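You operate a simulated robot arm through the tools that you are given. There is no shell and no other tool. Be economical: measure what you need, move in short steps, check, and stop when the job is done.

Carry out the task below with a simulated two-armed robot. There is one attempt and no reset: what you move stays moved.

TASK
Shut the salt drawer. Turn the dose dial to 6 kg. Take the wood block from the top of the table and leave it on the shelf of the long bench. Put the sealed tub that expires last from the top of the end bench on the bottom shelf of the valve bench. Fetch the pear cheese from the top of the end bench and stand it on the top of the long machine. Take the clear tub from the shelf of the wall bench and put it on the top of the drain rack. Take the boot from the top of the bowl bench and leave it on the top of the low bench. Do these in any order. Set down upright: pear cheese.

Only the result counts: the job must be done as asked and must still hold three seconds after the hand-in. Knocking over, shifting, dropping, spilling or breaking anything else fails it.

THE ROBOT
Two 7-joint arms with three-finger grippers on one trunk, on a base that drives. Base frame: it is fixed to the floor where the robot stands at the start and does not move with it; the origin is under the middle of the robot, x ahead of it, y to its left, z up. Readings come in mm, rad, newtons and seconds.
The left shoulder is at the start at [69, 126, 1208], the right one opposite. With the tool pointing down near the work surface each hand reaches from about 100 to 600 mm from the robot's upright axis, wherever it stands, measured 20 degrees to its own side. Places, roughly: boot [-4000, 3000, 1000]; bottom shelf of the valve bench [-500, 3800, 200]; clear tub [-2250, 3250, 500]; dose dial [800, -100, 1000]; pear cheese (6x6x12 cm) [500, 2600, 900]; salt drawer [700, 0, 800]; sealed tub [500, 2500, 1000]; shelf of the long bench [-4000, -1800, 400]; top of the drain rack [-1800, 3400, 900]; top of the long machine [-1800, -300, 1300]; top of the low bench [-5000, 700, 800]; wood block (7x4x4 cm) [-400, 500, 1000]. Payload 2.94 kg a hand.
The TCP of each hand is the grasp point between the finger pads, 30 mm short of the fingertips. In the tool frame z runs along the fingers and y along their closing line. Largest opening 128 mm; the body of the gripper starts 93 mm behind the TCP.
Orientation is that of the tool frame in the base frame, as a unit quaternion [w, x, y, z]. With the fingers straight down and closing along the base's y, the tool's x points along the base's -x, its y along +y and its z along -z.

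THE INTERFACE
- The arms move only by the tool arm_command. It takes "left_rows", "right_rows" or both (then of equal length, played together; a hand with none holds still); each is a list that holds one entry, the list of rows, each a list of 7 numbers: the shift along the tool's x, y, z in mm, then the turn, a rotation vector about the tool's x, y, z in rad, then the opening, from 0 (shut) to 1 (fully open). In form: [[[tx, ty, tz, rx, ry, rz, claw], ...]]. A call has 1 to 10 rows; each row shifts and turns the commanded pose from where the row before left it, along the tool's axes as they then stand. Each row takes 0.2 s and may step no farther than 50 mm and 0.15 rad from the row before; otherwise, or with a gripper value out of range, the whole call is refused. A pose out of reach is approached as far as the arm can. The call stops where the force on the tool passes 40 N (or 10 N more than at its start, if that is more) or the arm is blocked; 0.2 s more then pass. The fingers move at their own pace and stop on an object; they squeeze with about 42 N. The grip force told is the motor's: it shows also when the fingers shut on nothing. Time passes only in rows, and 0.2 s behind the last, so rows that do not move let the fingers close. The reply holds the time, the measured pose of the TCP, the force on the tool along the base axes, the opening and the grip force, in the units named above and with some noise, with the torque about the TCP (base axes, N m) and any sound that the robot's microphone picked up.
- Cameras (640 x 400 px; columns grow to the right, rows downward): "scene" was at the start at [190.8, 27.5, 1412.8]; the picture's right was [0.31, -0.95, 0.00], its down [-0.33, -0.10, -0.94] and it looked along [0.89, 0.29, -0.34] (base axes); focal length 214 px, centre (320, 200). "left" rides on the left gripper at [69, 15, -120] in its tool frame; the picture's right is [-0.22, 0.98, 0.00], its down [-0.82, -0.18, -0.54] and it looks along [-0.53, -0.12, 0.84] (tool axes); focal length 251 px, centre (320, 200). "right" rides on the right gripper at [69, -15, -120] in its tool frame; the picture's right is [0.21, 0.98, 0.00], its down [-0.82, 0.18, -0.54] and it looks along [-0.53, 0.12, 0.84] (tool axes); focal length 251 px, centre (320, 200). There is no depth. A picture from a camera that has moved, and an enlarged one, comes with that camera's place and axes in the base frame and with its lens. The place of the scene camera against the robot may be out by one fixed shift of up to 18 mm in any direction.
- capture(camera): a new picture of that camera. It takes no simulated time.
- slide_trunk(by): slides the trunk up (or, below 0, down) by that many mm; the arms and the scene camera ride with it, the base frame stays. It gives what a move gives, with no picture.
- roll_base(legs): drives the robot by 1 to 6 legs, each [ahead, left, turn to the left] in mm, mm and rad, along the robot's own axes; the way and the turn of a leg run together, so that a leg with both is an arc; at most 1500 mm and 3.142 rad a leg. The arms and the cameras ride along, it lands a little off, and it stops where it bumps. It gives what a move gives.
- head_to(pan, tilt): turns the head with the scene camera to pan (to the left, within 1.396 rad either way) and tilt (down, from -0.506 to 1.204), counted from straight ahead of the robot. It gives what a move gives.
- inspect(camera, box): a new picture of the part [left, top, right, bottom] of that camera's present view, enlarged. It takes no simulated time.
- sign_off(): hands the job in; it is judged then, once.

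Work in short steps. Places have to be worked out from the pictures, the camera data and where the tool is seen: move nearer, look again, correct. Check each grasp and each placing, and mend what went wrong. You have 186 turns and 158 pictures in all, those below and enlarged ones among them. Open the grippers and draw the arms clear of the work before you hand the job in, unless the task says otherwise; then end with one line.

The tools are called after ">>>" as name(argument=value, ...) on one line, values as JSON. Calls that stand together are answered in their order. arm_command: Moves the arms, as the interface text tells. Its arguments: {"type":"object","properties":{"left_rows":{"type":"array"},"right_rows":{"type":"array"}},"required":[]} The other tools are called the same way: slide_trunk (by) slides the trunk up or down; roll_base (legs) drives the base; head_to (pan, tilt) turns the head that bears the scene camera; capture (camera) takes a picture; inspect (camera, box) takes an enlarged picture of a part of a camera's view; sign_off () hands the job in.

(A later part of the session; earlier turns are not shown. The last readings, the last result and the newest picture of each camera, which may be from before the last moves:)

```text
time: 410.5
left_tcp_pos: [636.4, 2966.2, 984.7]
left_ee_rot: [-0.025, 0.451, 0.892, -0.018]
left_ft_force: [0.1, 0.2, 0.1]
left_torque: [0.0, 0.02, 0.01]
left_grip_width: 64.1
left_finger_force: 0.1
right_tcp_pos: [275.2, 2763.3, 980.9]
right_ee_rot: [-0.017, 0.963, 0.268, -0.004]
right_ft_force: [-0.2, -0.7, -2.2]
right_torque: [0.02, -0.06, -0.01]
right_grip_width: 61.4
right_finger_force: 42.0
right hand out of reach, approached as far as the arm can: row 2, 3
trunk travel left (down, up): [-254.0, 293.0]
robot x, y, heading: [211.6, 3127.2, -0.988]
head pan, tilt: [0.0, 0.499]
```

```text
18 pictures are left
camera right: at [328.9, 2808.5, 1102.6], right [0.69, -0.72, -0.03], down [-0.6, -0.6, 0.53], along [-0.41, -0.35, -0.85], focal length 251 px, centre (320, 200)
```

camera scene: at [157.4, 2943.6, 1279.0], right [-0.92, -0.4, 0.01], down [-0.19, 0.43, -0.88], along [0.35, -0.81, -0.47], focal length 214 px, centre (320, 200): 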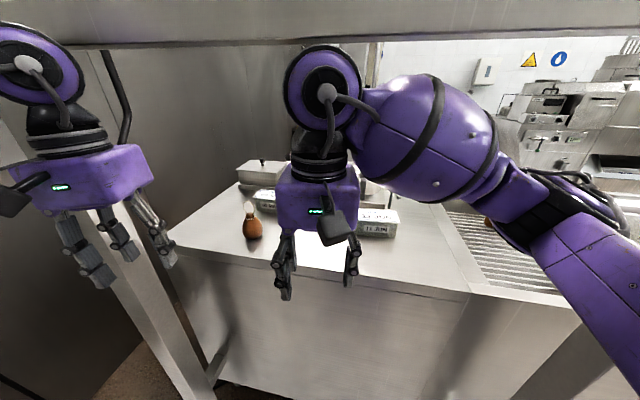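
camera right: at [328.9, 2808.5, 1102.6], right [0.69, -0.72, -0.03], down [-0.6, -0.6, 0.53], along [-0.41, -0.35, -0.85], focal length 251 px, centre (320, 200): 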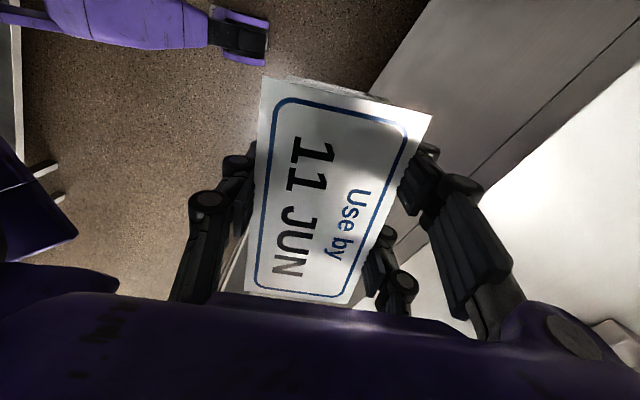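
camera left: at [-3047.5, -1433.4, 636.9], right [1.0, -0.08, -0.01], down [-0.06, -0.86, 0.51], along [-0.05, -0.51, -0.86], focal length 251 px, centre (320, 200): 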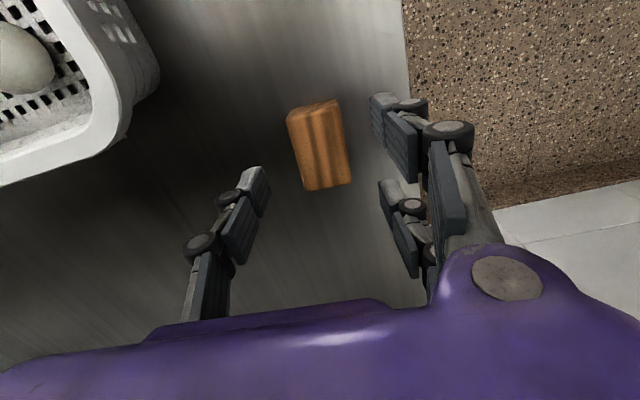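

The tub is still firmly held. I'll back slightly, turn left a bit to bring the hand clear north of the rail, then raise the trunk.

>>> roll_base(legs=[[-45, 20, 0], [0, 0, 0.5]])

>>> slide_trunk(by=290)

>>> roll_base(legs=[[0, 0, 0.7], [60, -20, 0], [0, 0, 0.8], [0, 0, 0.79]])

>>> head_to(pan=0.25, tilt=0.6)

>>> capture(camera="scene")

```text
time: 412.8
left_tcp_pos: [654.8, 3237.1, 985.1]
left_ee_rot: [-0.019, 0.217, 0.976, -0.023]
left_ft_force: [0.6, -0.1, -0.2]
left_torque: [0.01, 0.0, 0.02]
left_grip_width: 63.9
left_finger_force: 0.0
right_tcp_pos: [433.4, 2888.9, 980.9]
right_ee_rot: [-0.016, 0.867, 0.497, -0.008]
right_ft_force: [-0.2, 0.5, -3.4]
right_torque: [0.01, -0.01, -0.01]
right_grip_width: 61.5
right_finger_force: 41.8
trunk travel left (down, up): [-254.0, 293.0]
robot x, y, heading: [199.2, 3175.4, -0.484]
head pan, tilt: [0.0, 0.499]
```

```text
time: 414.4
left_tcp_pos: [650.8, 3237.3, 1128.9]
left_ee_rot: [-0.015, 0.218, 0.976, -0.025]
left_ft_force: [-0.1, -0.6, -0.2]
left_torque: [0.0, 0.02, 0.02]
left_grip_width: 64.0
left_finger_force: 0.0
right_tcp_pos: [379.1, 2890.0, 1050.0]
right_ee_rot: [-0.07, 0.849, 0.514, -0.097]
right_ft_force: [0.3, -0.6, -3.2]
right_torque: [0.02, -0.02, -0.01]
right_grip_width: 61.5
right_finger_force: 41.4
trunk travel left (down, up): [-391.0, 156.0]
robot x, y, heading: [205.3, 3178.8, -0.493]
head pan, tilt: [0.0, 0.499]
stopped: the arm was blocked; the commanded pose is now the measured one
```

```text
time: 416.4
left_tcp_pos: [525.1, 3476.0, 1129.2]
left_ee_rot: [-0.004, -0.078, 0.997, -0.027]
left_ft_force: [-0.8, -0.5, -0.4]
left_torque: [0.01, 0.02, 0.01]
left_grip_width: 63.9
left_finger_force: 0.1
right_tcp_pos: [498.1, 3025.8, 1048.0]
right_ee_rot: [-0.034, 0.677, 0.726, -0.12]
right_ft_force: [-0.3, 0.9, -3.1]
right_torque: [0.02, 0.0, 0.01]
right_grip_width: 61.2
right_finger_force: 41.8
trunk travel left (down, up): [-391.0, 156.0]
robot x, y, heading: [193.4, 3178.3, 0.109]
head pan, tilt: [0.0, 0.499]
stopped in leg 1: the robot was blocked; the commanded pose is now the measured one
```

```text
time: 417.2
left_tcp_pos: [522.7, 3474.0, 1129.3]
left_ee_rot: [-0.002, -0.079, 0.996, -0.027]
left_ft_force: [-0.4, 0.2, 0.0]
left_torque: [0.02, 0.02, 0.02]
left_grip_width: 63.7
left_finger_force: 0.0
right_tcp_pos: [495.3, 3025.1, 1049.3]
right_ee_rot: [-0.035, 0.675, 0.727, -0.119]
right_ft_force: [0.0, -0.1, -3.3]
right_torque: [0.03, 0.02, 0.0]
right_grip_width: 61.3
right_finger_force: 42.3
trunk travel left (down, up): [-391.0, 156.0]
robot x, y, heading: [194.5, 3178.1, 0.11]
head pan, tilt: [0.25, 0.6]
```

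```text
17 pictures are left
camera scene: at [376.5, 3211.5, 1355.6], right [0.35, -0.94, 0.0], down [-0.52, -0.19, -0.83], along [0.78, 0.29, -0.55], focal length 214 px, centre (320, 200)
```

scene: 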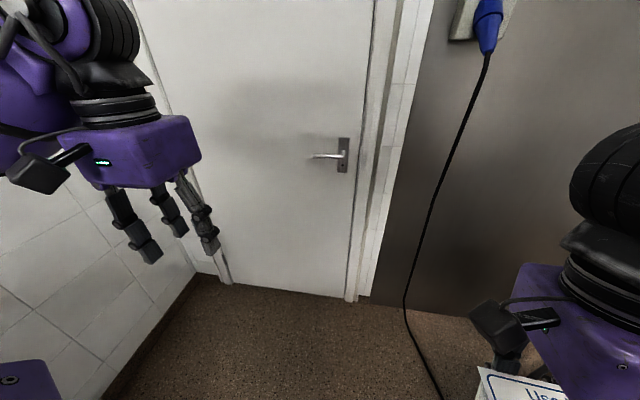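

The right elbow is under the rail. I'll stretch the right arm forward (east) to draw the elbow in, level the tool, then raise and continue turning.

>>> arm_command(right_rows=[[[0, 40, 0, -0.105, 0.06, 0, 0.2], [0, 40, 0, -0.105, 0.06, 0, 0.2], [0, 40, 0, 0, 0, 0, 0.2], [0, 40, 0, 0, 0, 0, 0.2], [0, 40, 0, 0, 0, 0, 0.2], [0, 40, 0, 0, 0, 0, 0.2]]])

>>> slide_trunk(by=150)

>>> roll_base(legs=[[0, 0, 0.5]])

```text
time: 418.8
left_tcp_pos: [472.9, 3483.9, 1130.1]
left_ee_rot: [0.004, -0.076, 0.997, -0.034]
left_ft_force: [-0.1, 1.2, -0.2]
left_torque: [-0.03, 0.04, -0.02]
left_grip_width: 64.2
left_finger_force: 0.1
right_tcp_pos: [683.2, 3050.5, 1050.7]
right_ee_rot: [0.009, 0.679, 0.734, 0.002]
right_ft_force: [0.2, -0.4, -2.1]
right_torque: [0.04, 0.01, -0.01]
right_grip_width: 61.6
right_finger_force: 42.3
trunk travel left (down, up): [-391.0, 156.0]
robot x, y, heading: [159.6, 3170.2, 0.1]
head pan, tilt: [0.25, 0.6]
stopped in row 6 (right hand): the arm was blocked; the commanded pose is now the measured one
```

```text
time: 420.2
left_tcp_pos: [501.3, 3481.8, 1262.6]
left_ee_rot: [0.002, -0.082, 0.996, -0.029]
left_ft_force: [-0.6, 0.4, -0.6]
left_torque: [-0.01, -0.01, -0.01]
left_grip_width: 64.2
left_finger_force: 0.1
right_tcp_pos: [673.7, 3054.1, 1079.6]
right_ee_rot: [-0.07, 0.668, 0.738, -0.068]
right_ft_force: [0.3, 0.2, -3.6]
right_torque: [-0.01, 0.01, 0.03]
right_grip_width: 61.5
right_finger_force: 42.2
trunk travel left (down, up): [-520.0, 27.0]
robot x, y, heading: [166.0, 3170.9, 0.118]
head pan, tilt: [0.25, 0.6]
stopped: the arm was blocked; the commanded pose is now the measured one
```

```text
time: 421.3
left_tcp_pos: [443.7, 3522.2, 1261.1]
left_ee_rot: [0.003, -0.158, 0.987, -0.029]
left_ft_force: [1.0, 0.0, 0.2]
left_torque: [-0.05, 0.03, 0.0]
left_grip_width: 64.2
left_finger_force: 0.0
right_tcp_pos: [687.3, 3106.9, 1082.8]
right_ee_rot: [-0.056, 0.626, 0.775, -0.073]
right_ft_force: [-0.3, 0.0, -3.0]
right_torque: [0.06, 0.05, -0.02]
right_grip_width: 61.3
right_finger_force: 42.2
trunk travel left (down, up): [-520.0, 27.0]
robot x, y, heading: [167.3, 3166.2, 0.268]
head pan, tilt: [0.25, 0.6]
stopped in leg 1: the robot was blocked; the commanded pose is now the measured one
```

The right arm is still catching on something, so I'll look right to see what.

>>> head_to(pan=-1.1, tilt=0.35)

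>>> capture(camera="scene")

```text
time: 422.8
left_tcp_pos: [442.0, 3520.8, 1260.4]
left_ee_rot: [0.004, -0.16, 0.987, -0.028]
left_ft_force: [-0.1, 0.4, -0.1]
left_torque: [0.02, 0.0, 0.0]
left_grip_width: 63.7
left_finger_force: 0.0
right_tcp_pos: [686.2, 3109.4, 1082.9]
right_ee_rot: [-0.056, 0.624, 0.776, -0.073]
right_ft_force: [0.7, -0.2, -2.3]
right_torque: [-0.03, 0.02, -0.02]
right_grip_width: 61.4
right_finger_force: 42.0
trunk travel left (down, up): [-520.0, 27.0]
robot x, y, heading: [165.8, 3172.2, 0.271]
head pan, tilt: [-1.1, 0.351]
```

```text
16 pictures are left
camera scene: at [253.4, 3106.3, 1524.5], right [-0.74, -0.68, -0.01], down [-0.23, 0.25, -0.94], along [0.64, -0.69, -0.34], focal length 214 px, centre (320, 200)
```

scene: 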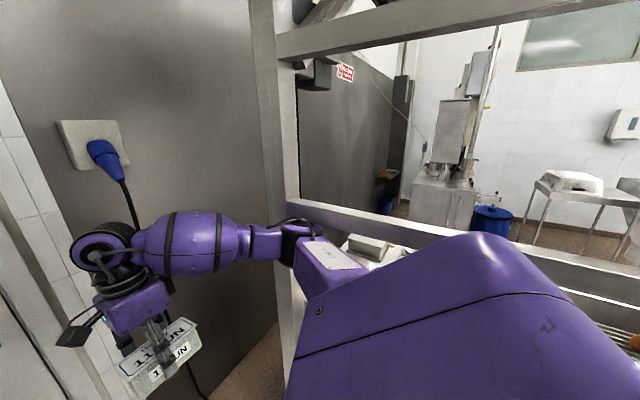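

The right elbow is against the frame post and lower rail. Moving north, away from it, frees it; then I'll finish turning.

>>> roll_base(legs=[[30, 120, 0], [0, 0, 0.5], [0, 0, 0.5], [0, 0, 0.54]])

>>> head_to(pan=0.2, tilt=0.6)

>>> capture(camera="scene")

```text
time: 428.8
left_tcp_pos: [-173.3, 3596.1, 1257.6]
left_ee_rot: [-0.019, 0.792, -0.609, 0.02]
left_ft_force: [0.6, -0.2, 0.3]
left_torque: [-0.02, 0.02, 0.03]
left_grip_width: 64.3
left_finger_force: 0.0
right_tcp_pos: [252.6, 3812.2, 1079.0]
right_ee_rot: [0.009, -0.079, 0.992, -0.094]
right_ft_force: [-0.8, 1.2, -3.2]
right_torque: [-0.02, 0.02, -0.02]
right_grip_width: 61.3
right_finger_force: 41.8
trunk travel left (down, up): [-520.0, 27.0]
robot x, y, heading: [162.1, 3287.1, 1.782]
head pan, tilt: [-1.1, 0.351]
```

```text
time: 430.3
left_tcp_pos: [-172.8, 3595.9, 1258.2]
left_ee_rot: [-0.02, 0.792, -0.609, 0.021]
left_ft_force: [-0.4, 0.1, -0.1]
left_torque: [0.0, -0.01, 0.02]
left_grip_width: 63.8
left_finger_force: 0.0
right_tcp_pos: [252.7, 3811.6, 1078.7]
right_ee_rot: [0.009, -0.08, 0.992, -0.094]
right_ft_force: [0.3, 1.1, -3.3]
right_torque: [0.05, 0.04, -0.03]
right_grip_width: 61.7
right_finger_force: 42.3
trunk travel left (down, up): [-520.0, 27.0]
robot x, y, heading: [165.2, 3288.0, 1.785]
head pan, tilt: [0.201, 0.6]
```

```text
15 pictures are left
camera scene: at [120.3, 3405.6, 1501.1], right [0.92, 0.4, 0.0], down [0.23, -0.52, -0.83], along [-0.33, 0.76, -0.56], focal length 214 px, centre (320, 200)
```

scene: 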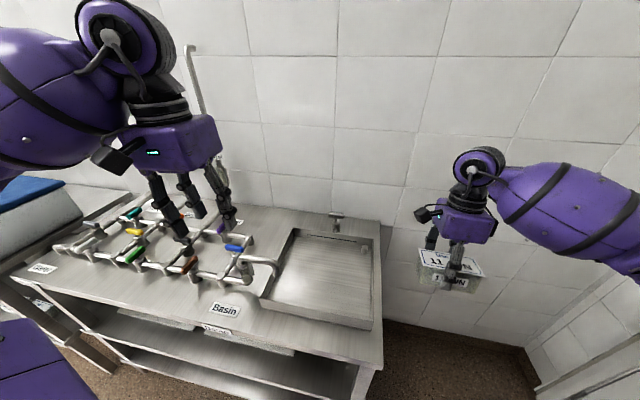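

Now I'm facing the valve bench with the tub just east of its open end. I'll lift the left hand high so it stays above the valves when the trunk comes down, and check with the reading.

>>> arm_command(left_rows=[[[0, 0, -45, 0, 0, 0, 0.3], [0, 0, -45, 0, 0, 0, 0.3], [0, 0, -45, 0, 0, 0, 0.3], [0, 0, -45, 0, 0, 0, 0.3], [0, 0, -45, 0, 0, 0, 0.3], [0, 0, -45, 0, 0, 0, 0.3], [0, 0, -45, 0, 0, 0, 0.3], [0, 0, -40, 0, 0, 0, 0.3]]])

>>> arm_command(right_rows=[[[0, 0, 0, 0, 0.06, 0, 0.2], [0, 0, 0, -0.06, 0.06, 0, 0.2], [0, 0, 0, -0.06, 0.06, 0, 0.2]]])

```text
time: 432.1
left_tcp_pos: [-166.8, 3642.8, 1550.1]
left_ee_rot: [-0.019, 0.793, -0.608, 0.023]
left_ft_force: [0.4, 1.2, -0.2]
left_torque: [-0.08, -0.03, -0.01]
left_grip_width: 38.4
left_finger_force: 0.1
left hand out of reach, approached as far as the arm can: row 6, 7, 8
right_tcp_pos: [251.9, 3816.1, 1075.7]
right_ee_rot: [0.009, -0.079, 0.992, -0.096]
right_ft_force: [-0.5, 0.3, -3.9]
right_torque: [-0.06, 0.0, 0.01]
right_grip_width: 61.4
right_finger_force: 42.3
trunk travel left (down, up): [-520.0, 27.0]
robot x, y, heading: [161.7, 3290.2, 1.787]
head pan, tilt: [0.201, 0.6]
```

```text
time: 432.9
left_tcp_pos: [-163.8, 3634.0, 1552.7]
left_ee_rot: [-0.02, 0.793, -0.609, 0.02]
left_ft_force: [-0.1, -0.9, -0.1]
left_torque: [0.05, 0.05, 0.01]
left_grip_width: 38.3
left_finger_force: 0.0
right_tcp_pos: [254.1, 3811.8, 1078.7]
right_ee_rot: [-0.085, -0.07, 0.993, -0.042]
right_ft_force: [1.0, -0.1, -3.4]
right_torque: [0.02, 0.02, 0.01]
right_grip_width: 61.7
right_finger_force: 41.9
trunk travel left (down, up): [-520.0, 27.0]
robot x, y, heading: [161.4, 3290.6, 1.784]
head pan, tilt: [0.201, 0.6]
```

I'll level the right tool, then lower the trunk in two stages with the tub outside the bench end.

>>> arm_command(right_rows=[[[0, 0, 0, -0.048, -0.082, 0, 0.2], [0, 0, 0, -0.048, -0.082, 0, 0.2], [0, 40, 0, 0, 0, 0, 0.2]]])

>>> slide_trunk(by=-300)

>>> slide_trunk(by=-215)

>>> arm_command(right_rows=[[[0, 0, 45, 0, 0, 0, 0.2], [0, 0, 45, 0, 0, 0, 0.2], [0, 0, 45, 0, 0, 0, 0.2], [0, 0, 45, 0, 0, 0, 0.2], [0, 0, 45, 0, 0, 0, 0.2]]])

>>> capture(camera="scene")

```text
time: 433.7
left_tcp_pos: [-165.6, 3639.5, 1550.9]
left_ee_rot: [-0.019, 0.792, -0.61, 0.023]
left_ft_force: [-0.2, 1.1, -0.7]
left_torque: [-0.04, 0.03, -0.03]
left_grip_width: 38.5
left_finger_force: 0.1
right_tcp_pos: [242.8, 3855.3, 1075.9]
right_ee_rot: [-0.006, -0.068, 0.998, 0.011]
right_ft_force: [-0.2, 1.0, -3.6]
right_torque: [-0.07, 0.03, 0.02]
right_grip_width: 61.4
right_finger_force: 41.9
trunk travel left (down, up): [-520.0, 27.0]
robot x, y, heading: [163.9, 3287.9, 1.782]
head pan, tilt: [0.201, 0.6]
```

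```text
time: 436.7
left_tcp_pos: [-195.5, 3779.3, 1060.6]
left_ee_rot: [0.123, 0.777, -0.588, 0.188]
left_ft_force: [-0.2, 0.7, 0.2]
left_torque: [0.0, 0.01, 0.0]
left_grip_width: 38.2
left_finger_force: 0.1
right_tcp_pos: [246.4, 3851.6, 779.8]
right_ee_rot: [-0.006, -0.068, 0.998, 0.012]
right_ft_force: [0.1, 0.8, -3.7]
right_torque: [-0.02, 0.02, 0.01]
right_grip_width: 61.3
right_finger_force: 41.8
trunk travel left (down, up): [-220.0, 327.0]
robot x, y, heading: [162.3, 3289.9, 1.78]
head pan, tilt: [0.201, 0.6]
```

```text
time: 437.8
left_tcp_pos: [-201.0, 3807.0, 925.0]
left_ee_rot: [0.147, 0.768, -0.584, 0.219]
left_ft_force: [-2.8, 1.0, 13.0]
left_torque: [0.2, 0.45, 0.0]
left_grip_width: 40.0
left_finger_force: 0.7
right_tcp_pos: [246.9, 3851.8, 679.4]
right_ee_rot: [-0.006, -0.068, 0.998, 0.007]
right_ft_force: [-1.0, -0.1, -2.3]
right_torque: [0.0, 0.0, -0.03]
right_grip_width: 61.3
right_finger_force: 42.2
trunk travel left (down, up): [-125.0, 422.0]
robot x, y, heading: [160.0, 3291.0, 1.79]
head pan, tilt: [0.201, 0.6]
stopped: the force on the tool passed its limit at 95 N (the readings are from after the stop); the commanded pose is now the measured one
```

```text
time: 439.0
left_tcp_pos: [-201.4, 3806.6, 925.0]
left_ee_rot: [0.149, 0.768, -0.583, 0.218]
left_ft_force: [-3.1, 2.8, 15.4]
left_torque: [0.27, 0.6, -0.1]
left_grip_width: 40.3
left_finger_force: 1.4
right_tcp_pos: [244.1, 3855.4, 458.9]
right_ee_rot: [-0.005, -0.069, 0.998, 0.008]
right_ft_force: [0.3, -0.1, -3.2]
right_torque: [0.0, 0.04, 0.0]
right_grip_width: 61.4
right_finger_force: 42.2
trunk travel left (down, up): [-125.0, 422.0]
robot x, y, heading: [167.6, 3292.8, 1.784]
head pan, tilt: [0.201, 0.6]
```

```text
14 pictures are left
camera scene: at [87.1, 3561.4, 1071.6], right [0.92, 0.4, 0.0], down [0.23, -0.52, -0.83], along [-0.33, 0.76, -0.56], focal length 214 px, centre (320, 200)
```

scene: 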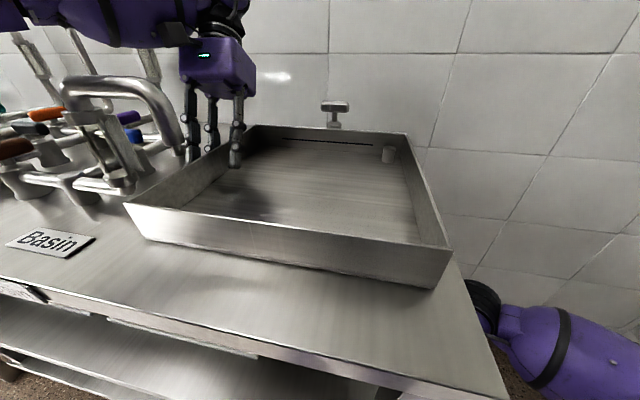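

The left hand came down into the basin, pressing lightly. I'll lift it at once and lower the right hand with the arm only.

>>> arm_command(left_rows=[[[0, 0, -30, 0, 0, 0, 0.3], [0, 0, -40, 0, 0, 0, 0.3], [0, 0, -40, 0, 0, 0, 0.3]]])

>>> arm_command(right_rows=[[[0, 0, 45, 0, 0, 0, 0.2], [0, 0, 45, 0, 0, 0, 0.2], [0, 0, 45, 0, 0, 0, 0.2], [0, 0, 40, 0, 0, 0, 0.2]]])

>>> capture(camera="right")

```text
time: 439.8
left_tcp_pos: [-200.0, 3807.6, 925.7]
left_ee_rot: [0.148, 0.768, -0.583, 0.219]
left_ft_force: [-2.1, 1.2, 16.5]
left_torque: [0.2, 0.62, -0.03]
left_grip_width: 40.5
left_finger_force: 1.2
left hand out of reach, approached as far as the arm can: row 1, 2, 3
right_tcp_pos: [244.2, 3854.4, 459.6]
right_ee_rot: [-0.006, -0.068, 0.998, 0.008]
right_ft_force: [0.3, -0.4, -3.1]
right_torque: [-0.03, 0.05, 0.01]
right_grip_width: 61.3
right_finger_force: 41.7
trunk travel left (down, up): [-125.0, 422.0]
robot x, y, heading: [161.2, 3293.9, 1.784]
head pan, tilt: [0.201, 0.6]
```

```text
time: 440.8
left_tcp_pos: [-200.0, 3806.5, 925.6]
left_ee_rot: [0.148, 0.769, -0.582, 0.218]
left_ft_force: [-2.7, 1.0, 15.0]
left_torque: [0.18, 0.52, 0.03]
left_grip_width: 40.0
left_finger_force: 0.8
right_tcp_pos: [241.9, 3858.0, 279.4]
right_ee_rot: [-0.006, -0.068, 0.998, 0.007]
right_ft_force: [-0.1, 0.0, -2.5]
right_torque: [0.01, 0.02, -0.07]
right_grip_width: 61.3
right_finger_force: 41.7
trunk travel left (down, up): [-125.0, 422.0]
robot x, y, heading: [161.3, 3292.9, 1.782]
head pan, tilt: [0.201, 0.6]
```

```text
13 pictures are left
camera right: at [176.6, 3831.7, 400.5], right [-0.35, 0.94, 0.02], down [0.8, 0.28, 0.53], along [0.5, 0.2, -0.84], focal length 251 px, centre (320, 200)
```

right: 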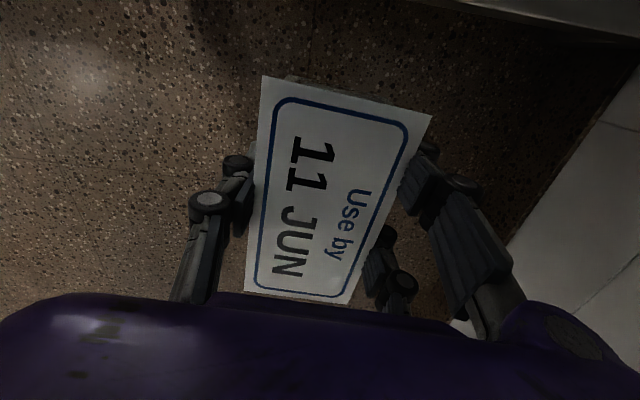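

The right arm reaches down by itself. The mid shelf leaves little headroom, so I'll raise the trunk 35 mm to relieve the left hand and tilt the right tool 35° so the wrist stays outside while the tub enters.

>>> slide_trunk(by=40)

>>> arm_command(right_rows=[[[0, 0, 0, 0, 0.122, 0, 0.2], [0, 0, 0, 0, 0.122, 0, 0.2], [0, 0, 0, 0, 0.122, 0, 0.2], [0, 0, 0, 0, 0.122, 0, 0.2], [0, 0, 0, 0, 0.122, 0, 0.2]]])

>>> capture(camera="right")

```text
time: 441.7
left_tcp_pos: [-202.0, 3807.0, 963.0]
left_ee_rot: [0.149, 0.768, -0.583, 0.219]
left_ft_force: [-0.7, 0.1, 0.3]
left_torque: [-0.04, 0.01, 0.01]
left_grip_width: 38.5
left_finger_force: 0.1
right_tcp_pos: [242.1, 3858.3, 318.9]
right_ee_rot: [-0.006, -0.068, 0.998, 0.006]
right_ft_force: [0.5, 0.0, -3.1]
right_torque: [-0.01, 0.04, -0.03]
right_grip_width: 61.4
right_finger_force: 42.0
trunk travel left (down, up): [-165.0, 382.0]
robot x, y, heading: [162.9, 3293.5, 1.78]
head pan, tilt: [0.201, 0.6]
```

```text
time: 442.9
left_tcp_pos: [-201.6, 3805.0, 964.3]
left_ee_rot: [0.148, 0.768, -0.583, 0.218]
left_ft_force: [0.2, 0.1, 0.1]
left_torque: [0.01, 0.02, 0.0]
left_grip_width: 38.4
left_finger_force: 0.1
right_tcp_pos: [241.8, 3859.2, 319.7]
right_ee_rot: [-0.307, -0.067, 0.949, -0.013]
right_ft_force: [-0.7, 0.4, -3.4]
right_torque: [0.01, -0.05, 0.02]
right_grip_width: 61.4
right_finger_force: 41.7
trunk travel left (down, up): [-165.0, 382.0]
robot x, y, heading: [160.7, 3289.3, 1.781]
head pan, tilt: [0.201, 0.6]
```

```text
12 pictures are left
camera right: at [258.0, 3843.0, 458.4], right [-0.3, 0.94, 0.14], down [0.95, 0.31, -0.04], along [-0.08, 0.12, -0.99], focal length 251 px, centre (320, 200)
```

right: 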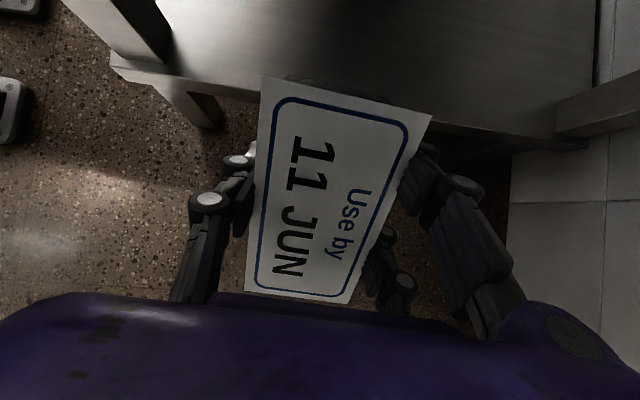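

The hand camera shows the bottom shelf's end edge at x≈125, with the tub between the legs. I'll lower 33 mm, then slide the tub west in over the shelf.

>>> arm_command(right_rows=[[[-19.3, -0.5, 26.7, 0, 0, 0, 0.2], [32.2, -4.2, 23.2, 0, 0, 0, 0.2], [32.2, -4.2, 23.2, 0, 0, 0, 0.2], [32.2, -4.2, 23.2, 0, 0, 0, 0.2], [32.2, -4.2, 23.2, 0, 0, 0, 0.2]]])

>>> capture(camera="right")

```text
time: 444.1
left_tcp_pos: [-202.3, 3805.9, 966.1]
left_ee_rot: [0.147, 0.769, -0.582, 0.22]
left_ft_force: [0.3, -0.3, 0.3]
left_torque: [0.0, 0.0, 0.0]
left_grip_width: 38.4
left_finger_force: 0.1
right_tcp_pos: [85.0, 3823.8, 284.2]
right_ee_rot: [-0.305, -0.067, 0.95, -0.013]
right_ft_force: [0.8, 0.4, -3.4]
right_torque: [0.01, 0.06, -0.03]
right_grip_width: 61.4
right_finger_force: 41.7
trunk travel left (down, up): [-165.0, 382.0]
robot x, y, heading: [159.9, 3292.6, 1.782]
head pan, tilt: [0.201, 0.6]
```

```text
11 pictures are left
camera right: at [102.0, 3807.9, 423.9], right [-0.3, 0.94, 0.14], down [0.95, 0.31, -0.03], along [-0.08, 0.12, -0.99], focal length 251 px, centre (320, 200)
```

right: 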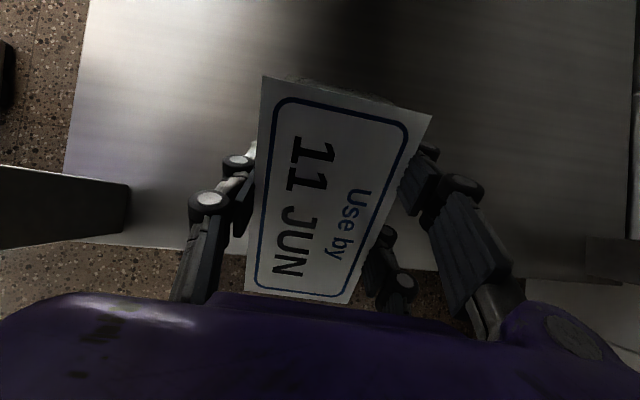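

It's over the shelf, 47 mm inside the edge. I'll go 35 mm further, then lower until the tub's leading edge touches.

>>> arm_command(right_rows=[[[29, -4, 20.9, 0, 0, 0, 0.2], [-5.8, 0, 8.1, 0, 0, 0, 0.2], [-3.5, 0, 4.9, 0, 0, 0, 0.2], [-3.5, 0, 4.9, 0, 0, 0, 0.2], [-3.5, 0, 4.9, 0, 0, 0, 0.2], [-3.5, 0, 4.9, 0, 0, 0, 0.2], [-3.5, 0, 4.9, 0, 0, 0, 0.2], [-3.5, 0, 4.9, 0, 0, 0, 0.2]]])

```text
time: 445.9
left_tcp_pos: [-200.0, 3804.4, 965.2]
left_ee_rot: [0.149, 0.768, -0.583, 0.219]
left_ft_force: [-0.3, -0.2, -0.2]
left_torque: [-0.03, 0.0, 0.01]
left_grip_width: 38.6
left_finger_force: 0.0
right_tcp_pos: [51.6, 3812.6, 244.3]
right_ee_rot: [-0.306, -0.066, 0.95, -0.014]
right_ft_force: [7.2, -6.1, 21.9]
right_torque: [0.26, -0.81, -0.35]
right_grip_width: 61.1
right_finger_force: 41.8
trunk travel left (down, up): [-165.0, 382.0]
robot x, y, heading: [163.4, 3289.8, 1.78]
head pan, tilt: [0.201, 0.6]
stopped in row 8 (right hand): the force on the tool passed its limit at 46 N (the readings are from after the stop); the commanded pose is now the measured one
```

Contact. I'll try to level the tub by tilting the tool back in small steps while staying near the shelf, watching for blocking.

>>> arm_command(right_rows=[[[0, 0, 0, 0, -0.1, 0, 0.2], [-2, 0, 3, 0, -0.1, 0, 0.2], [-2, 0, 4, 0, -0.1, 0, 0.2], [-2, 0, 4, 0, -0.1, 0, 0.2], [-1, 0, 5, 0, -0.1, 0, 0.2], [0, 0, 5, 0, -0.1, 0, 0.2]]])

>>> capture(camera="right")

```text
time: 446.5
left_tcp_pos: [-201.2, 3806.0, 965.0]
left_ee_rot: [0.149, 0.768, -0.583, 0.219]
left_ft_force: [-0.6, 0.2, 0.2]
left_torque: [0.03, -0.05, 0.03]
left_grip_width: 38.2
left_finger_force: 0.0
right_tcp_pos: [50.4, 3815.4, 240.9]
right_ee_rot: [-0.232, -0.06, 0.971, -0.007]
right_ft_force: [-6.4, -5.7, 12.9]
right_torque: [0.38, 0.01, 0.18]
right_grip_width: 61.4
right_finger_force: 42.5
trunk travel left (down, up): [-165.0, 382.0]
robot x, y, heading: [161.4, 3291.4, 1.78]
head pan, tilt: [0.201, 0.6]
stopped in row 2 (right hand): the force on the tool passed its limit at 92 N (the readings are from after the stop); the commanded pose is now the measured one
```

```text
10 pictures are left
camera right: at [46.5, 3796.6, 381.0], right [-0.31, 0.95, 0.11], down [0.95, 0.29, 0.11], along [0.07, 0.14, -0.99], focal length 251 px, centre (320, 200)
```

right: 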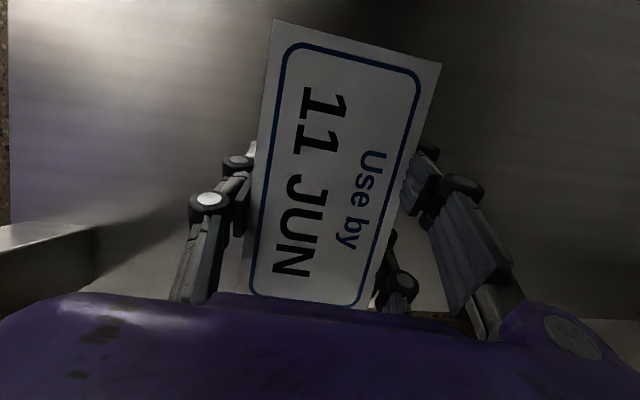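

The tub has levelled itself in the grip and now lies flat on the shelf. I'll release it and withdraw back along the tool axis.

>>> arm_command(right_rows=[[[0, 0, -1, 0, 0, 0, 0.55], [0, 0, 0, 0, 0, 0, 0.65], [0, 0, -15, 0, 0, 0, 0.7], [0, 0, -25, 0, 0, 0, 0.7], [0, 0, -30, 0, 0, 0, 0.7]]])

>>> capture(camera="right")

```text
time: 447.7
left_tcp_pos: [-200.0, 3807.6, 964.8]
left_ee_rot: [0.15, 0.768, -0.583, 0.218]
left_ft_force: [-0.2, -0.6, -0.5]
left_torque: [0.02, 0.0, 0.0]
left_grip_width: 38.4
left_finger_force: 0.0
right_tcp_pos: [89.0, 3821.3, 298.6]
right_ee_rot: [-0.228, -0.057, 0.972, -0.007]
right_ft_force: [0.3, 0.2, 0.6]
right_torque: [-0.04, -0.04, 0.01]
right_grip_width: 89.7
right_finger_force: 0.0
trunk travel left (down, up): [-165.0, 382.0]
robot x, y, heading: [167.1, 3291.3, 1.782]
head pan, tilt: [0.201, 0.6]
```

```text
9 pictures are left
camera right: at [83.0, 3802.7, 438.6], right [-0.3, 0.95, 0.11], down [0.95, 0.29, 0.12], along [0.08, 0.14, -0.99], focal length 251 px, centre (320, 200)
```

right: 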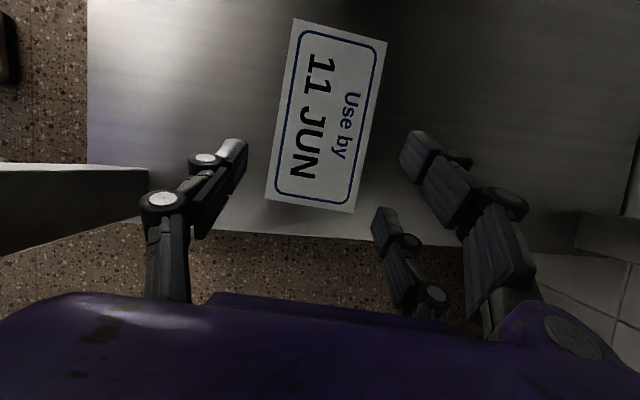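

The 11 JUN tub lies flat on the bottom shelf of the valve bench. I'll withdraw the hand east, raise the trunk, then straighten the right tool.

>>> arm_command(right_rows=[[[-34, 5, -17, 0, 0, 0, 0.7], [-34, 5, -17, 0, 0, 0, 0.7], [-34, 5, -17, 0, 0, 0, 0.7], [-34, 5, -17, 0, 0, 0, 0.7], [0, 0, 0, 0, -0.12, 0, 0.7], [0, 0, 0, 0, -0.12, 0, 0.7], [0, 0, 0, 0, -0.12, 0, 0.7], [0, 0, 0, 0, -0.1, 0, 0.7]]])

>>> slide_trunk(by=375)

>>> arm_command(right_rows=[[[0, 0, -45, 0, 0, 0, 0.7], [0, 0, -45, 0, 0, 0, 0.7], [0, 0, -45, 0, 0, 0, 0.7], [0, 0, -45, 0, 0, 0, 0.7], [0, 0, -45, 0, 0, -0.14, 0.7], [0, 0, -45, 0, 0, -0.14, 0.7], [0, 0, -45, 0, 0, -0.14, 0.7], [0, 0, -45, 0, 0, -0.14, 0.7], [0, 0, -45, 0, 0, -0.14, 0.7], [0, 0, -45, 0, 0, -0.14, 0.7]]])

>>> arm_command(right_rows=[[[0, 0, -40, 0, 0, -0.14, 0.7], [0, 0, -40, 0, 0, -0.14, 0.7], [0, 0, 0, 0, 0, -0.14, 0.7], [0, 0, 0, 0, 0, -0.14, 0.7], [0, 0, 0, 0, 0, -0.14, 0.7], [0, 0, 0, 0, 0, -0.1, 0.7]]])

```text
time: 449.5
left_tcp_pos: [-201.6, 3805.7, 964.2]
left_ee_rot: [0.148, 0.768, -0.583, 0.219]
left_ft_force: [0.0, -0.5, 0.0]
left_torque: [0.01, 0.02, -0.02]
left_grip_width: 38.4
left_finger_force: 0.0
right_tcp_pos: [231.4, 3856.1, 303.9]
right_ee_rot: [-0.003, -0.06, 0.998, 0.008]
right_ft_force: [0.0, 0.7, -0.8]
right_torque: [-0.02, 0.01, 0.01]
right_grip_width: 89.7
right_finger_force: 0.1
trunk travel left (down, up): [-165.0, 382.0]
robot x, y, heading: [162.2, 3293.1, 1.782]
head pan, tilt: [0.201, 0.6]
```

```text
time: 453.1
left_tcp_pos: [-195.3, 3774.0, 1412.6]
left_ee_rot: [0.106, 0.779, -0.594, 0.169]
left_ft_force: [-0.6, 0.0, -0.9]
left_torque: [-0.02, -0.01, -0.01]
left_grip_width: 38.2
left_finger_force: 0.0
right_tcp_pos: [230.6, 3855.8, 678.1]
right_ee_rot: [-0.003, -0.061, 0.998, 0.006]
right_ft_force: [1.1, 0.5, -0.3]
right_torque: [-0.03, -0.01, -0.03]
right_grip_width: 89.7
right_finger_force: 0.0
trunk travel left (down, up): [-540.0, 7.0]
robot x, y, heading: [162.5, 3291.7, 1.783]
head pan, tilt: [0.201, 0.6]
```

```text
time: 455.3
left_tcp_pos: [-195.0, 3771.8, 1414.7]
left_ee_rot: [0.105, 0.779, -0.595, 0.169]
left_ft_force: [0.0, -0.1, 0.6]
left_torque: [0.03, -0.04, 0.03]
left_grip_width: 38.4
left_finger_force: 0.0
right_tcp_pos: [235.4, 3846.4, 1132.5]
right_ee_rot: [-0.001, -0.465, 0.885, 0.009]
right_ft_force: [0.5, 0.1, 0.2]
right_torque: [-0.02, 0.0, 0.02]
right_grip_width: 89.8
right_finger_force: 0.1
trunk travel left (down, up): [-540.0, 7.0]
robot x, y, heading: [166.8, 3289.8, 1.781]
head pan, tilt: [0.201, 0.6]
```

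```text
time: 456.7
left_tcp_pos: [-194.9, 3772.8, 1414.4]
left_ee_rot: [0.104, 0.78, -0.594, 0.169]
left_ft_force: [-0.4, 0.0, -0.1]
left_torque: [0.0, 0.01, 0.01]
left_grip_width: 38.3
left_finger_force: 0.0
right_tcp_pos: [235.3, 3848.6, 1211.9]
right_ee_rot: [-0.003, 0.772, -0.635, -0.008]
right_ft_force: [0.7, -0.8, 0.2]
right_torque: [0.03, 0.03, 0.02]
right_grip_width: 89.7
right_finger_force: 0.1
trunk travel left (down, up): [-540.0, 7.0]
robot x, y, heading: [161.6, 3292.6, 1.781]
head pan, tilt: [0.201, 0.6]
```

Now I'll straighten and draw in the left hand, then turn toward the east and drive to the spot from where the right hand can reach the pear.

>>> arm_command(left_rows=[[[40, 0, 20, 0, -0.13, 0, 0.5], [40, 0, 20, 0, -0.13, 0, 0.5], [40, 0, 20, 0, -0.13, 0, 0.5], [40, 0, 20, 0, 0, 0, 0.5], [30, 0, 20, 0, 0, 0, 0.5]]])

>>> roll_base(legs=[[0, 0, -0.8], [0, 0, -0.72], [300, 60, 0]])

>>> arm_command(right_rows=[[[45, 0, 0, 0, 0, 0, 0.7], [45, 0, 0, 0, 0, 0, 0.7], [45, 0, 0, 0, 0, 0, 0.7], [35, 0, 0, 0, 0, 0, 0.7]]])

>>> roll_base(legs=[[0, 0, -0.8], [0, 0, -0.8]])

```text
time: 457.9
left_tcp_pos: [-137.3, 3580.4, 1351.4]
left_ee_rot: [-0.013, 0.797, -0.603, 0.013]
left_ft_force: [0.4, -0.6, -0.8]
left_torque: [0.01, -0.01, 0.02]
left_grip_width: 64.0
left_finger_force: 0.1
right_tcp_pos: [235.8, 3847.9, 1211.1]
right_ee_rot: [-0.003, 0.772, -0.636, -0.008]
right_ft_force: [1.0, -0.9, -0.5]
right_torque: [-0.01, -0.01, -0.02]
right_grip_width: 89.5
right_finger_force: 0.0
trunk travel left (down, up): [-540.0, 7.0]
robot x, y, heading: [163.9, 3289.0, 1.782]
head pan, tilt: [0.201, 0.6]
```

```text
time: 463.9
left_tcp_pos: [704.5, 3743.1, 1352.4]
left_ee_rot: [0.0, -0.167, 0.986, -0.019]
left_ft_force: [-0.2, -0.1, 0.1]
left_torque: [0.03, -0.02, 0.01]
left_grip_width: 64.1
left_finger_force: 0.1
right_tcp_pos: [992.3, 3387.9, 1212.9]
right_ee_rot: [0.009, -0.126, 0.992, 0.004]
right_ft_force: [0.3, 0.1, 0.2]
right_torque: [0.03, -0.04, 0.02]
right_grip_width: 89.6
right_finger_force: 0.0
trunk travel left (down, up): [-540.0, 7.0]
robot x, y, heading: [435.7, 3426.1, 0.269]
head pan, tilt: [0.201, 0.6]
```

```text
time: 464.9
left_tcp_pos: [704.0, 3742.5, 1352.4]
left_ee_rot: [0.001, -0.167, 0.986, -0.018]
left_ft_force: [0.6, -0.6, -0.2]
left_torque: [0.01, 0.0, -0.03]
left_grip_width: 64.1
left_finger_force: 0.0
right_tcp_pos: [828.1, 3346.7, 1207.6]
right_ee_rot: [0.009, -0.125, 0.992, 0.004]
right_ft_force: [0.4, 0.2, 0.1]
right_torque: [0.01, -0.06, -0.02]
right_grip_width: 89.8
right_finger_force: 0.1
trunk travel left (down, up): [-540.0, 7.0]
robot x, y, heading: [431.9, 3428.8, 0.271]
head pan, tilt: [0.201, 0.6]
```

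```text
time: 469.4
left_tcp_pos: [754.7, 3161.5, 1351.9]
left_ee_rot: [-0.013, 0.57, 0.821, -0.012]
left_ft_force: [0.0, -0.6, -0.4]
left_torque: [-0.02, 0.04, -0.04]
left_grip_width: 64.1
left_finger_force: 0.0
right_tcp_pos: [361.2, 3027.1, 1208.0]
right_ee_rot: [0.008, 0.604, 0.797, -0.003]
right_ft_force: [0.3, -0.6, -0.3]
right_torque: [0.01, -0.02, 0.04]
right_grip_width: 89.4
right_finger_force: 0.0
trunk travel left (down, up): [-540.0, 7.0]
robot x, y, heading: [436.2, 3430.4, -1.272]
head pan, tilt: [0.201, 0.6]
```

I'm facing the bench with the pear almost straight ahead of the right hand, and the post passes between the arms. I'll lower the trunk under rail height, drop both hands to suit, and drive in 255 mm.

>>> slide_trunk(by=-250)

>>> arm_command(left_rows=[[[0, 0, 40, 0, 0, 0, 0.5], [0, 0, 40, 0, 0, 0, 0.5], [0, 0, 20, 0, 0, 0, 0.5]]], right_rows=[[[-40, -5, 0, 0, 0, 0, 0.85], [-40, 0, 0, 0, 0, 0, 0.85], [-20, 0, 20, 0, 0, 0, 0.85]]])

>>> roll_base(legs=[[250, 0, 0]])

>>> capture(camera="right")

```text
time: 472.0
left_tcp_pos: [755.3, 3161.0, 1102.7]
left_ee_rot: [-0.013, 0.571, 0.821, -0.013]
left_ft_force: [0.1, -0.8, -0.3]
left_torque: [-0.03, 0.02, 0.02]
left_grip_width: 64.1
left_finger_force: 0.0
right_tcp_pos: [362.8, 3025.3, 946.1]
right_ee_rot: [-0.018, 0.606, 0.795, 0.018]
right_ft_force: [-0.1, 0.3, 0.5]
right_torque: [-0.01, -0.02, 0.0]
right_grip_width: 89.4
right_finger_force: 0.0
trunk travel left (down, up): [-290.0, 257.0]
robot x, y, heading: [432.5, 3428.3, -1.275]
head pan, tilt: [0.201, 0.6]
```

```text
time: 472.8
left_tcp_pos: [751.7, 3161.4, 1002.9]
left_ee_rot: [-0.014, 0.571, 0.821, -0.013]
left_ft_force: [-0.2, -0.2, -0.6]
left_torque: [0.04, -0.01, 0.01]
left_grip_width: 63.7
left_finger_force: 0.1
right_tcp_pos: [381.6, 2927.0, 921.9]
right_ee_rot: [-0.017, 0.606, 0.795, 0.018]
right_ft_force: [0.1, 0.2, 0.0]
right_torque: [-0.01, 0.01, 0.0]
right_grip_width: 108.7
right_finger_force: 0.0
trunk travel left (down, up): [-290.0, 257.0]
robot x, y, heading: [429.4, 3424.2, -1.278]
head pan, tilt: [0.201, 0.6]
```

```text
time: 474.6
left_tcp_pos: [820.5, 2925.6, 1002.6]
left_ee_rot: [-0.013, 0.572, 0.82, -0.012]
left_ft_force: [0.1, -0.1, -0.6]
left_torque: [0.0, -0.01, 0.01]
left_grip_width: 63.7
left_finger_force: 0.1
right_tcp_pos: [449.3, 2693.9, 921.3]
right_ee_rot: [-0.018, 0.608, 0.794, 0.018]
right_ft_force: [-0.3, 0.7, 0.3]
right_torque: [0.05, 0.01, 0.01]
right_grip_width: 108.9
right_finger_force: 0.0
trunk travel left (down, up): [-290.0, 257.0]
robot x, y, heading: [504.0, 3190.8, -1.285]
head pan, tilt: [0.201, 0.6]
```

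```text
8 pictures are left
camera right: at [417.4, 2750.1, 1046.3], right [0.89, 0.46, 0.02], down [0.39, -0.77, 0.5], along [0.24, -0.44, -0.87], focal length 251 px, centre (320, 200)
```

right: 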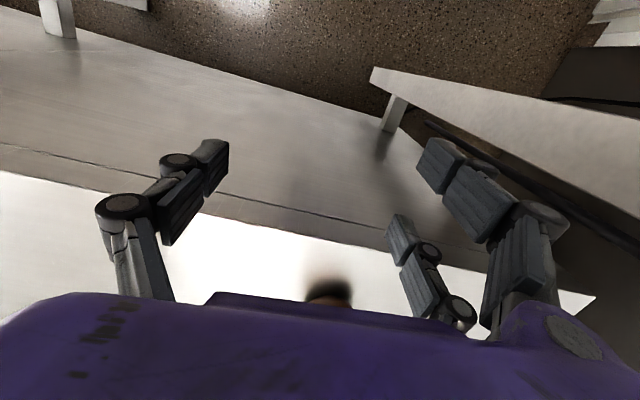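

The pear is lined up, base near (522,2572). I'll raise 8 mm, shift 39 mm east, advance 80 mm, then look.

>>> arm_command(right_rows=[[[0, 20, -8, 0, 0, 0, 0.85], [0, 19, 0, 0, 0, 0, 0.85], [-40, 0, 0, 0, 0, 0, 0.85], [-40, 0, 0, 0, 0, 0, 0.85]]])

>>> capture(camera="right")

```text
time: 475.6
left_tcp_pos: [822.6, 2926.5, 1001.7]
left_ee_rot: [-0.014, 0.572, 0.82, -0.013]
left_ft_force: [0.2, -0.3, -0.2]
left_torque: [0.0, -0.02, -0.01]
left_grip_width: 64.1
left_finger_force: 0.0
right_tcp_pos: [507.7, 2627.7, 926.2]
right_ee_rot: [-0.018, 0.607, 0.794, 0.018]
right_ft_force: [0.3, 0.5, 0.3]
right_torque: [0.0, 0.0, 0.02]
right_grip_width: 108.8
right_finger_force: 0.0
trunk travel left (down, up): [-290.0, 257.0]
robot x, y, heading: [502.5, 3195.8, -1.279]
head pan, tilt: [0.201, 0.6]
```

```text
7 pictures are left
camera right: at [476.0, 2683.5, 1051.0], right [0.89, 0.46, 0.02], down [0.39, -0.77, 0.5], along [0.24, -0.44, -0.87], focal length 251 px, centre (320, 200)
```

right: 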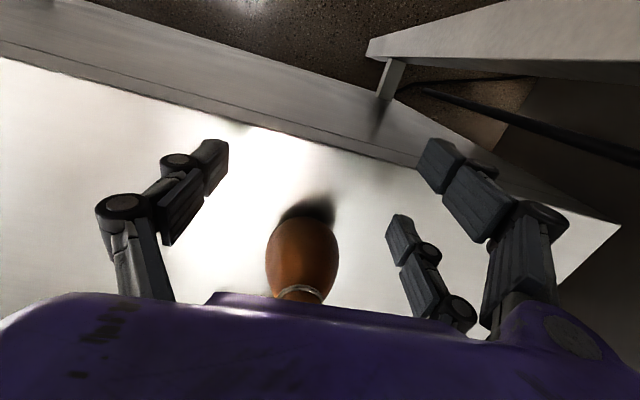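

The pear stands centred between the jaws, about 67 mm ahead. I'll advance and close gently.

>>> arm_command(right_rows=[[[-34, -2, 0, 0, 0, 0, 0.85], [-33, -1, 0, 0, 0, 0, 0.85], [0, 0, 0, 0, 0, 0, 0.6], [0, 0, 0, 0, 0, 0, 0.45], [0, 0, 0, 0, 0, 0, 0.3], [0, 0, 0, 0, 0, 0, 0.3]]])

>>> capture(camera="right")

```text
time: 477.0
left_tcp_pos: [819.4, 2927.1, 1001.7]
left_ee_rot: [-0.013, 0.572, 0.82, -0.013]
left_ft_force: [-0.3, 0.4, 0.1]
left_torque: [0.01, -0.01, 0.0]
left_grip_width: 64.1
left_finger_force: 0.0
right_tcp_pos: [521.2, 2561.5, 924.6]
right_ee_rot: [-0.017, 0.608, 0.793, 0.018]
right_ft_force: [-0.5, -0.6, 0.2]
right_torque: [-0.03, -0.02, -0.03]
right_grip_width: 46.6
right_finger_force: 42.3
trunk travel left (down, up): [-290.0, 257.0]
robot x, y, heading: [501.1, 3194.9, -1.286]
head pan, tilt: [0.201, 0.6]
```

```text
6 pictures are left
camera right: at [489.2, 2618.5, 1049.4], right [0.89, 0.46, 0.02], down [0.39, -0.77, 0.5], along [0.24, -0.44, -0.87], focal length 251 px, centre (320, 200)
```

right: 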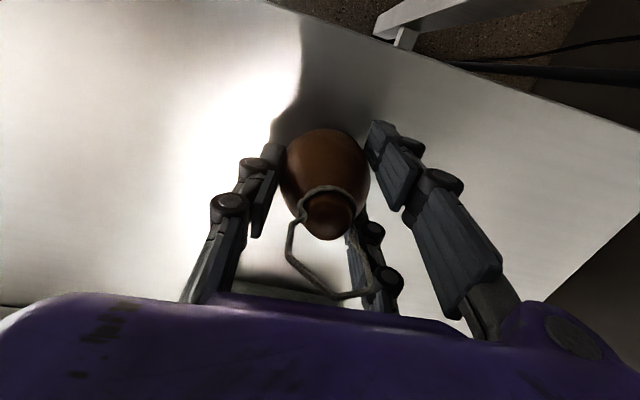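

The pear is gripped (46.6 mm between the pads round its body). I'll lift it, draw it back, reverse the robot out, and only then raise the trunk.

>>> arm_command(right_rows=[[[0, 0, -15, 0, 0, 0, 0.3], [0, 0, -25, 0, 0, 0, 0.3], [0, 0, -10, 0, 0, 0, 0.3], [40, 0, 0, 0, 0, 0, 0.3], [40, 0, 0, 0, 0, 0, 0.3], [40, 0, 0, 0, 0, 0, 0.3]]])

>>> roll_base(legs=[[-260, 0, 0]])

>>> slide_trunk(by=250)

```text
time: 478.4
left_tcp_pos: [820.3, 2926.9, 1001.6]
left_ee_rot: [-0.014, 0.572, 0.82, -0.012]
left_ft_force: [-0.3, 0.6, -0.9]
left_torque: [-0.06, -0.01, -0.01]
left_grip_width: 64.1
left_finger_force: 0.0
right_tcp_pos: [490.8, 2676.5, 981.0]
right_ee_rot: [-0.018, 0.608, 0.794, 0.018]
right_ft_force: [-0.2, 1.6, -1.6]
right_torque: [-0.03, -0.04, 0.0]
right_grip_width: 46.7
right_finger_force: 41.9
trunk travel left (down, up): [-290.0, 257.0]
robot x, y, heading: [505.6, 3194.2, -1.284]
head pan, tilt: [0.201, 0.6]
```

```text
time: 480.3
left_tcp_pos: [745.4, 3175.9, 1002.5]
left_ee_rot: [-0.014, 0.573, 0.82, -0.012]
left_ft_force: [0.1, 0.4, 0.0]
left_torque: [-0.02, -0.01, 0.02]
left_grip_width: 64.1
left_finger_force: 0.1
right_tcp_pos: [416.5, 2926.0, 980.5]
right_ee_rot: [-0.018, 0.609, 0.793, 0.017]
right_ft_force: [0.4, -0.2, -1.1]
right_torque: [-0.03, 0.0, 0.03]
right_grip_width: 46.4
right_finger_force: 42.7
trunk travel left (down, up): [-290.0, 257.0]
robot x, y, heading: [428.7, 3445.1, -1.283]
head pan, tilt: [0.201, 0.6]
```

```text
time: 482.9
left_tcp_pos: [747.2, 3174.9, 1252.6]
left_ee_rot: [-0.013, 0.573, 0.819, -0.012]
left_ft_force: [-0.1, 0.4, 0.1]
left_torque: [0.01, -0.03, 0.02]
left_grip_width: 63.8
left_finger_force: 0.0
right_tcp_pos: [417.6, 2924.5, 1228.3]
right_ee_rot: [-0.018, 0.608, 0.793, 0.019]
right_ft_force: [0.3, 0.0, -1.3]
right_torque: [0.03, 0.04, 0.0]
right_grip_width: 46.2
right_finger_force: 42.5
trunk travel left (down, up): [-540.0, 7.0]
robot x, y, heading: [428.6, 3439.3, -1.287]
head pan, tilt: [0.201, 0.6]
```

The pear is held. I'll turn west, stretch both arms forward to narrow the elbows, and shift to the corridor's centre line.

>>> roll_base(legs=[[0, 0, -0.8], [0, 0, -0.8]])

>>> arm_command(left_rows=[[[-45, 0, 0, 0, 0, 0, 0.5], [-45, 0, 0, 0, 0, 0, 0.5], [-45, 0, 0, 0, 0, 0, 0.5], [-45, 0, 0, 0, 0, 0, 0.5], [-40, 0, 0, 0, 0, 0, 0.5]]], right_rows=[[[-15, 0, -10, 0, 0, 0, 0.3], [-15, 0, -10, 0, 0, 0, 0.3], [-15, 0, -10, 0, 0, 0, 0.3], [-15, 0, -10, 0, 0, 0, 0.3], [-15, 0, -10, 0, 0, 0, 0.3]]])

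>>> roll_base(legs=[[0, 180, 0], [1000, 0, 0]])

```text
time: 487.4
left_tcp_pos: [156.8, 3128.8, 1253.1]
left_ee_rot: [-0.018, 0.986, 0.168, 0.0]
left_ft_force: [-0.6, 0.1, 0.1]
left_torque: [-0.03, -0.02, 0.02]
left_grip_width: 63.7
left_finger_force: 0.0
right_tcp_pos: [-88.6, 3460.9, 1231.7]
right_ee_rot: [0.0, 0.992, 0.126, 0.026]
right_ft_force: [0.7, -0.1, -2.5]
right_torque: [0.0, 0.02, -0.02]
right_grip_width: 46.1
right_finger_force: 42.1
trunk travel left (down, up): [-540.0, 7.0]
robot x, y, heading: [427.0, 3442.2, -2.866]
head pan, tilt: [0.201, 0.6]
```

```text
time: 488.6
left_tcp_pos: [-53.6, 3053.0, 1250.2]
left_ee_rot: [-0.019, 0.986, 0.169, 0.001]
left_ft_force: [0.0, 0.7, -0.6]
left_torque: [-0.05, 0.02, 0.02]
left_grip_width: 64.1
left_finger_force: 0.2
right_tcp_pos: [-163.0, 3441.7, 1277.9]
right_ee_rot: [0.001, 0.992, 0.125, 0.025]
right_ft_force: [-0.2, -0.6, -2.0]
right_torque: [0.01, -0.03, -0.01]
right_grip_width: 46.4
right_finger_force: 41.9
trunk travel left (down, up): [-540.0, 7.0]
robot x, y, heading: [428.3, 3439.2, -2.865]
head pan, tilt: [0.201, 0.6]
```

```text
time: 490.6
left_tcp_pos: [-10.1, 2906.1, 1252.0]
left_ee_rot: [-0.019, 0.986, 0.164, 0.001]
left_ft_force: [-0.4, -0.2, 0.6]
left_torque: [0.02, 0.02, 0.01]
left_grip_width: 64.1
left_finger_force: 0.0
right_tcp_pos: [-117.6, 3291.0, 1277.4]
right_ee_rot: [0.002, 0.992, 0.124, 0.026]
right_ft_force: [-0.4, -0.1, -2.1]
right_torque: [-0.01, -0.02, -0.03]
right_grip_width: 46.4
right_finger_force: 42.3
trunk travel left (down, up): [-540.0, 7.0]
robot x, y, heading: [476.3, 3289.9, -2.868]
head pan, tilt: [0.201, 0.6]
stopped in leg 1: the robot was blocked; the commanded pose is now the measured one
```

The left elbow reaches the hood rail. I'll bring the left hand toward the middle, shift 40 mm right and go on west.

>>> arm_command(left_rows=[[[0, -40, 0, 0, 0, 0, 0.5], [0, -40, 0, 0, 0, 0, 0.5], [0, -40, 0, 0, 0, 0, 0.5]]])

>>> roll_base(legs=[[0, -40, 0], [1000, 60, -0.03], [600, 0, 0]])

```text
time: 491.4
left_tcp_pos: [-52.0, 3014.0, 1252.2]
left_ee_rot: [-0.019, 0.986, 0.165, 0.001]
left_ft_force: [-0.8, 0.6, -0.4]
left_torque: [0.0, -0.01, 0.01]
left_grip_width: 63.8
left_finger_force: 0.0
right_tcp_pos: [-118.4, 3288.3, 1276.4]
right_ee_rot: [0.0, 0.992, 0.124, 0.025]
right_ft_force: [-0.4, 0.0, -0.4]
right_torque: [-0.04, -0.01, 0.03]
right_grip_width: 46.3
right_finger_force: 42.0
trunk travel left (down, up): [-540.0, 7.0]
robot x, y, heading: [475.2, 3286.2, -2.871]
head pan, tilt: [0.201, 0.6]
```

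```text
time: 499.5
left_tcp_pos: [-1412.7, 2636.6, 1259.7]
left_ee_rot: [-0.011, 0.984, 0.176, -0.002]
left_ft_force: [-0.2, -0.9, -0.2]
left_torque: [0.02, 0.03, 0.03]
left_grip_width: 64.0
left_finger_force: 0.1
right_tcp_pos: [-1481.3, 2920.3, 1295.2]
right_ee_rot: [0.01, 0.992, 0.126, 0.008]
right_ft_force: [-0.3, 0.0, -1.6]
right_torque: [-0.05, -0.02, 0.0]
right_grip_width: 46.3
right_finger_force: 42.1
trunk travel left (down, up): [-540.0, 7.0]
robot x, y, heading: [-927.4, 2892.4, -2.867]
head pan, tilt: [0.201, 0.6]
stopped in leg 3: the robot was blocked; the commanded pose is now the measured one
```

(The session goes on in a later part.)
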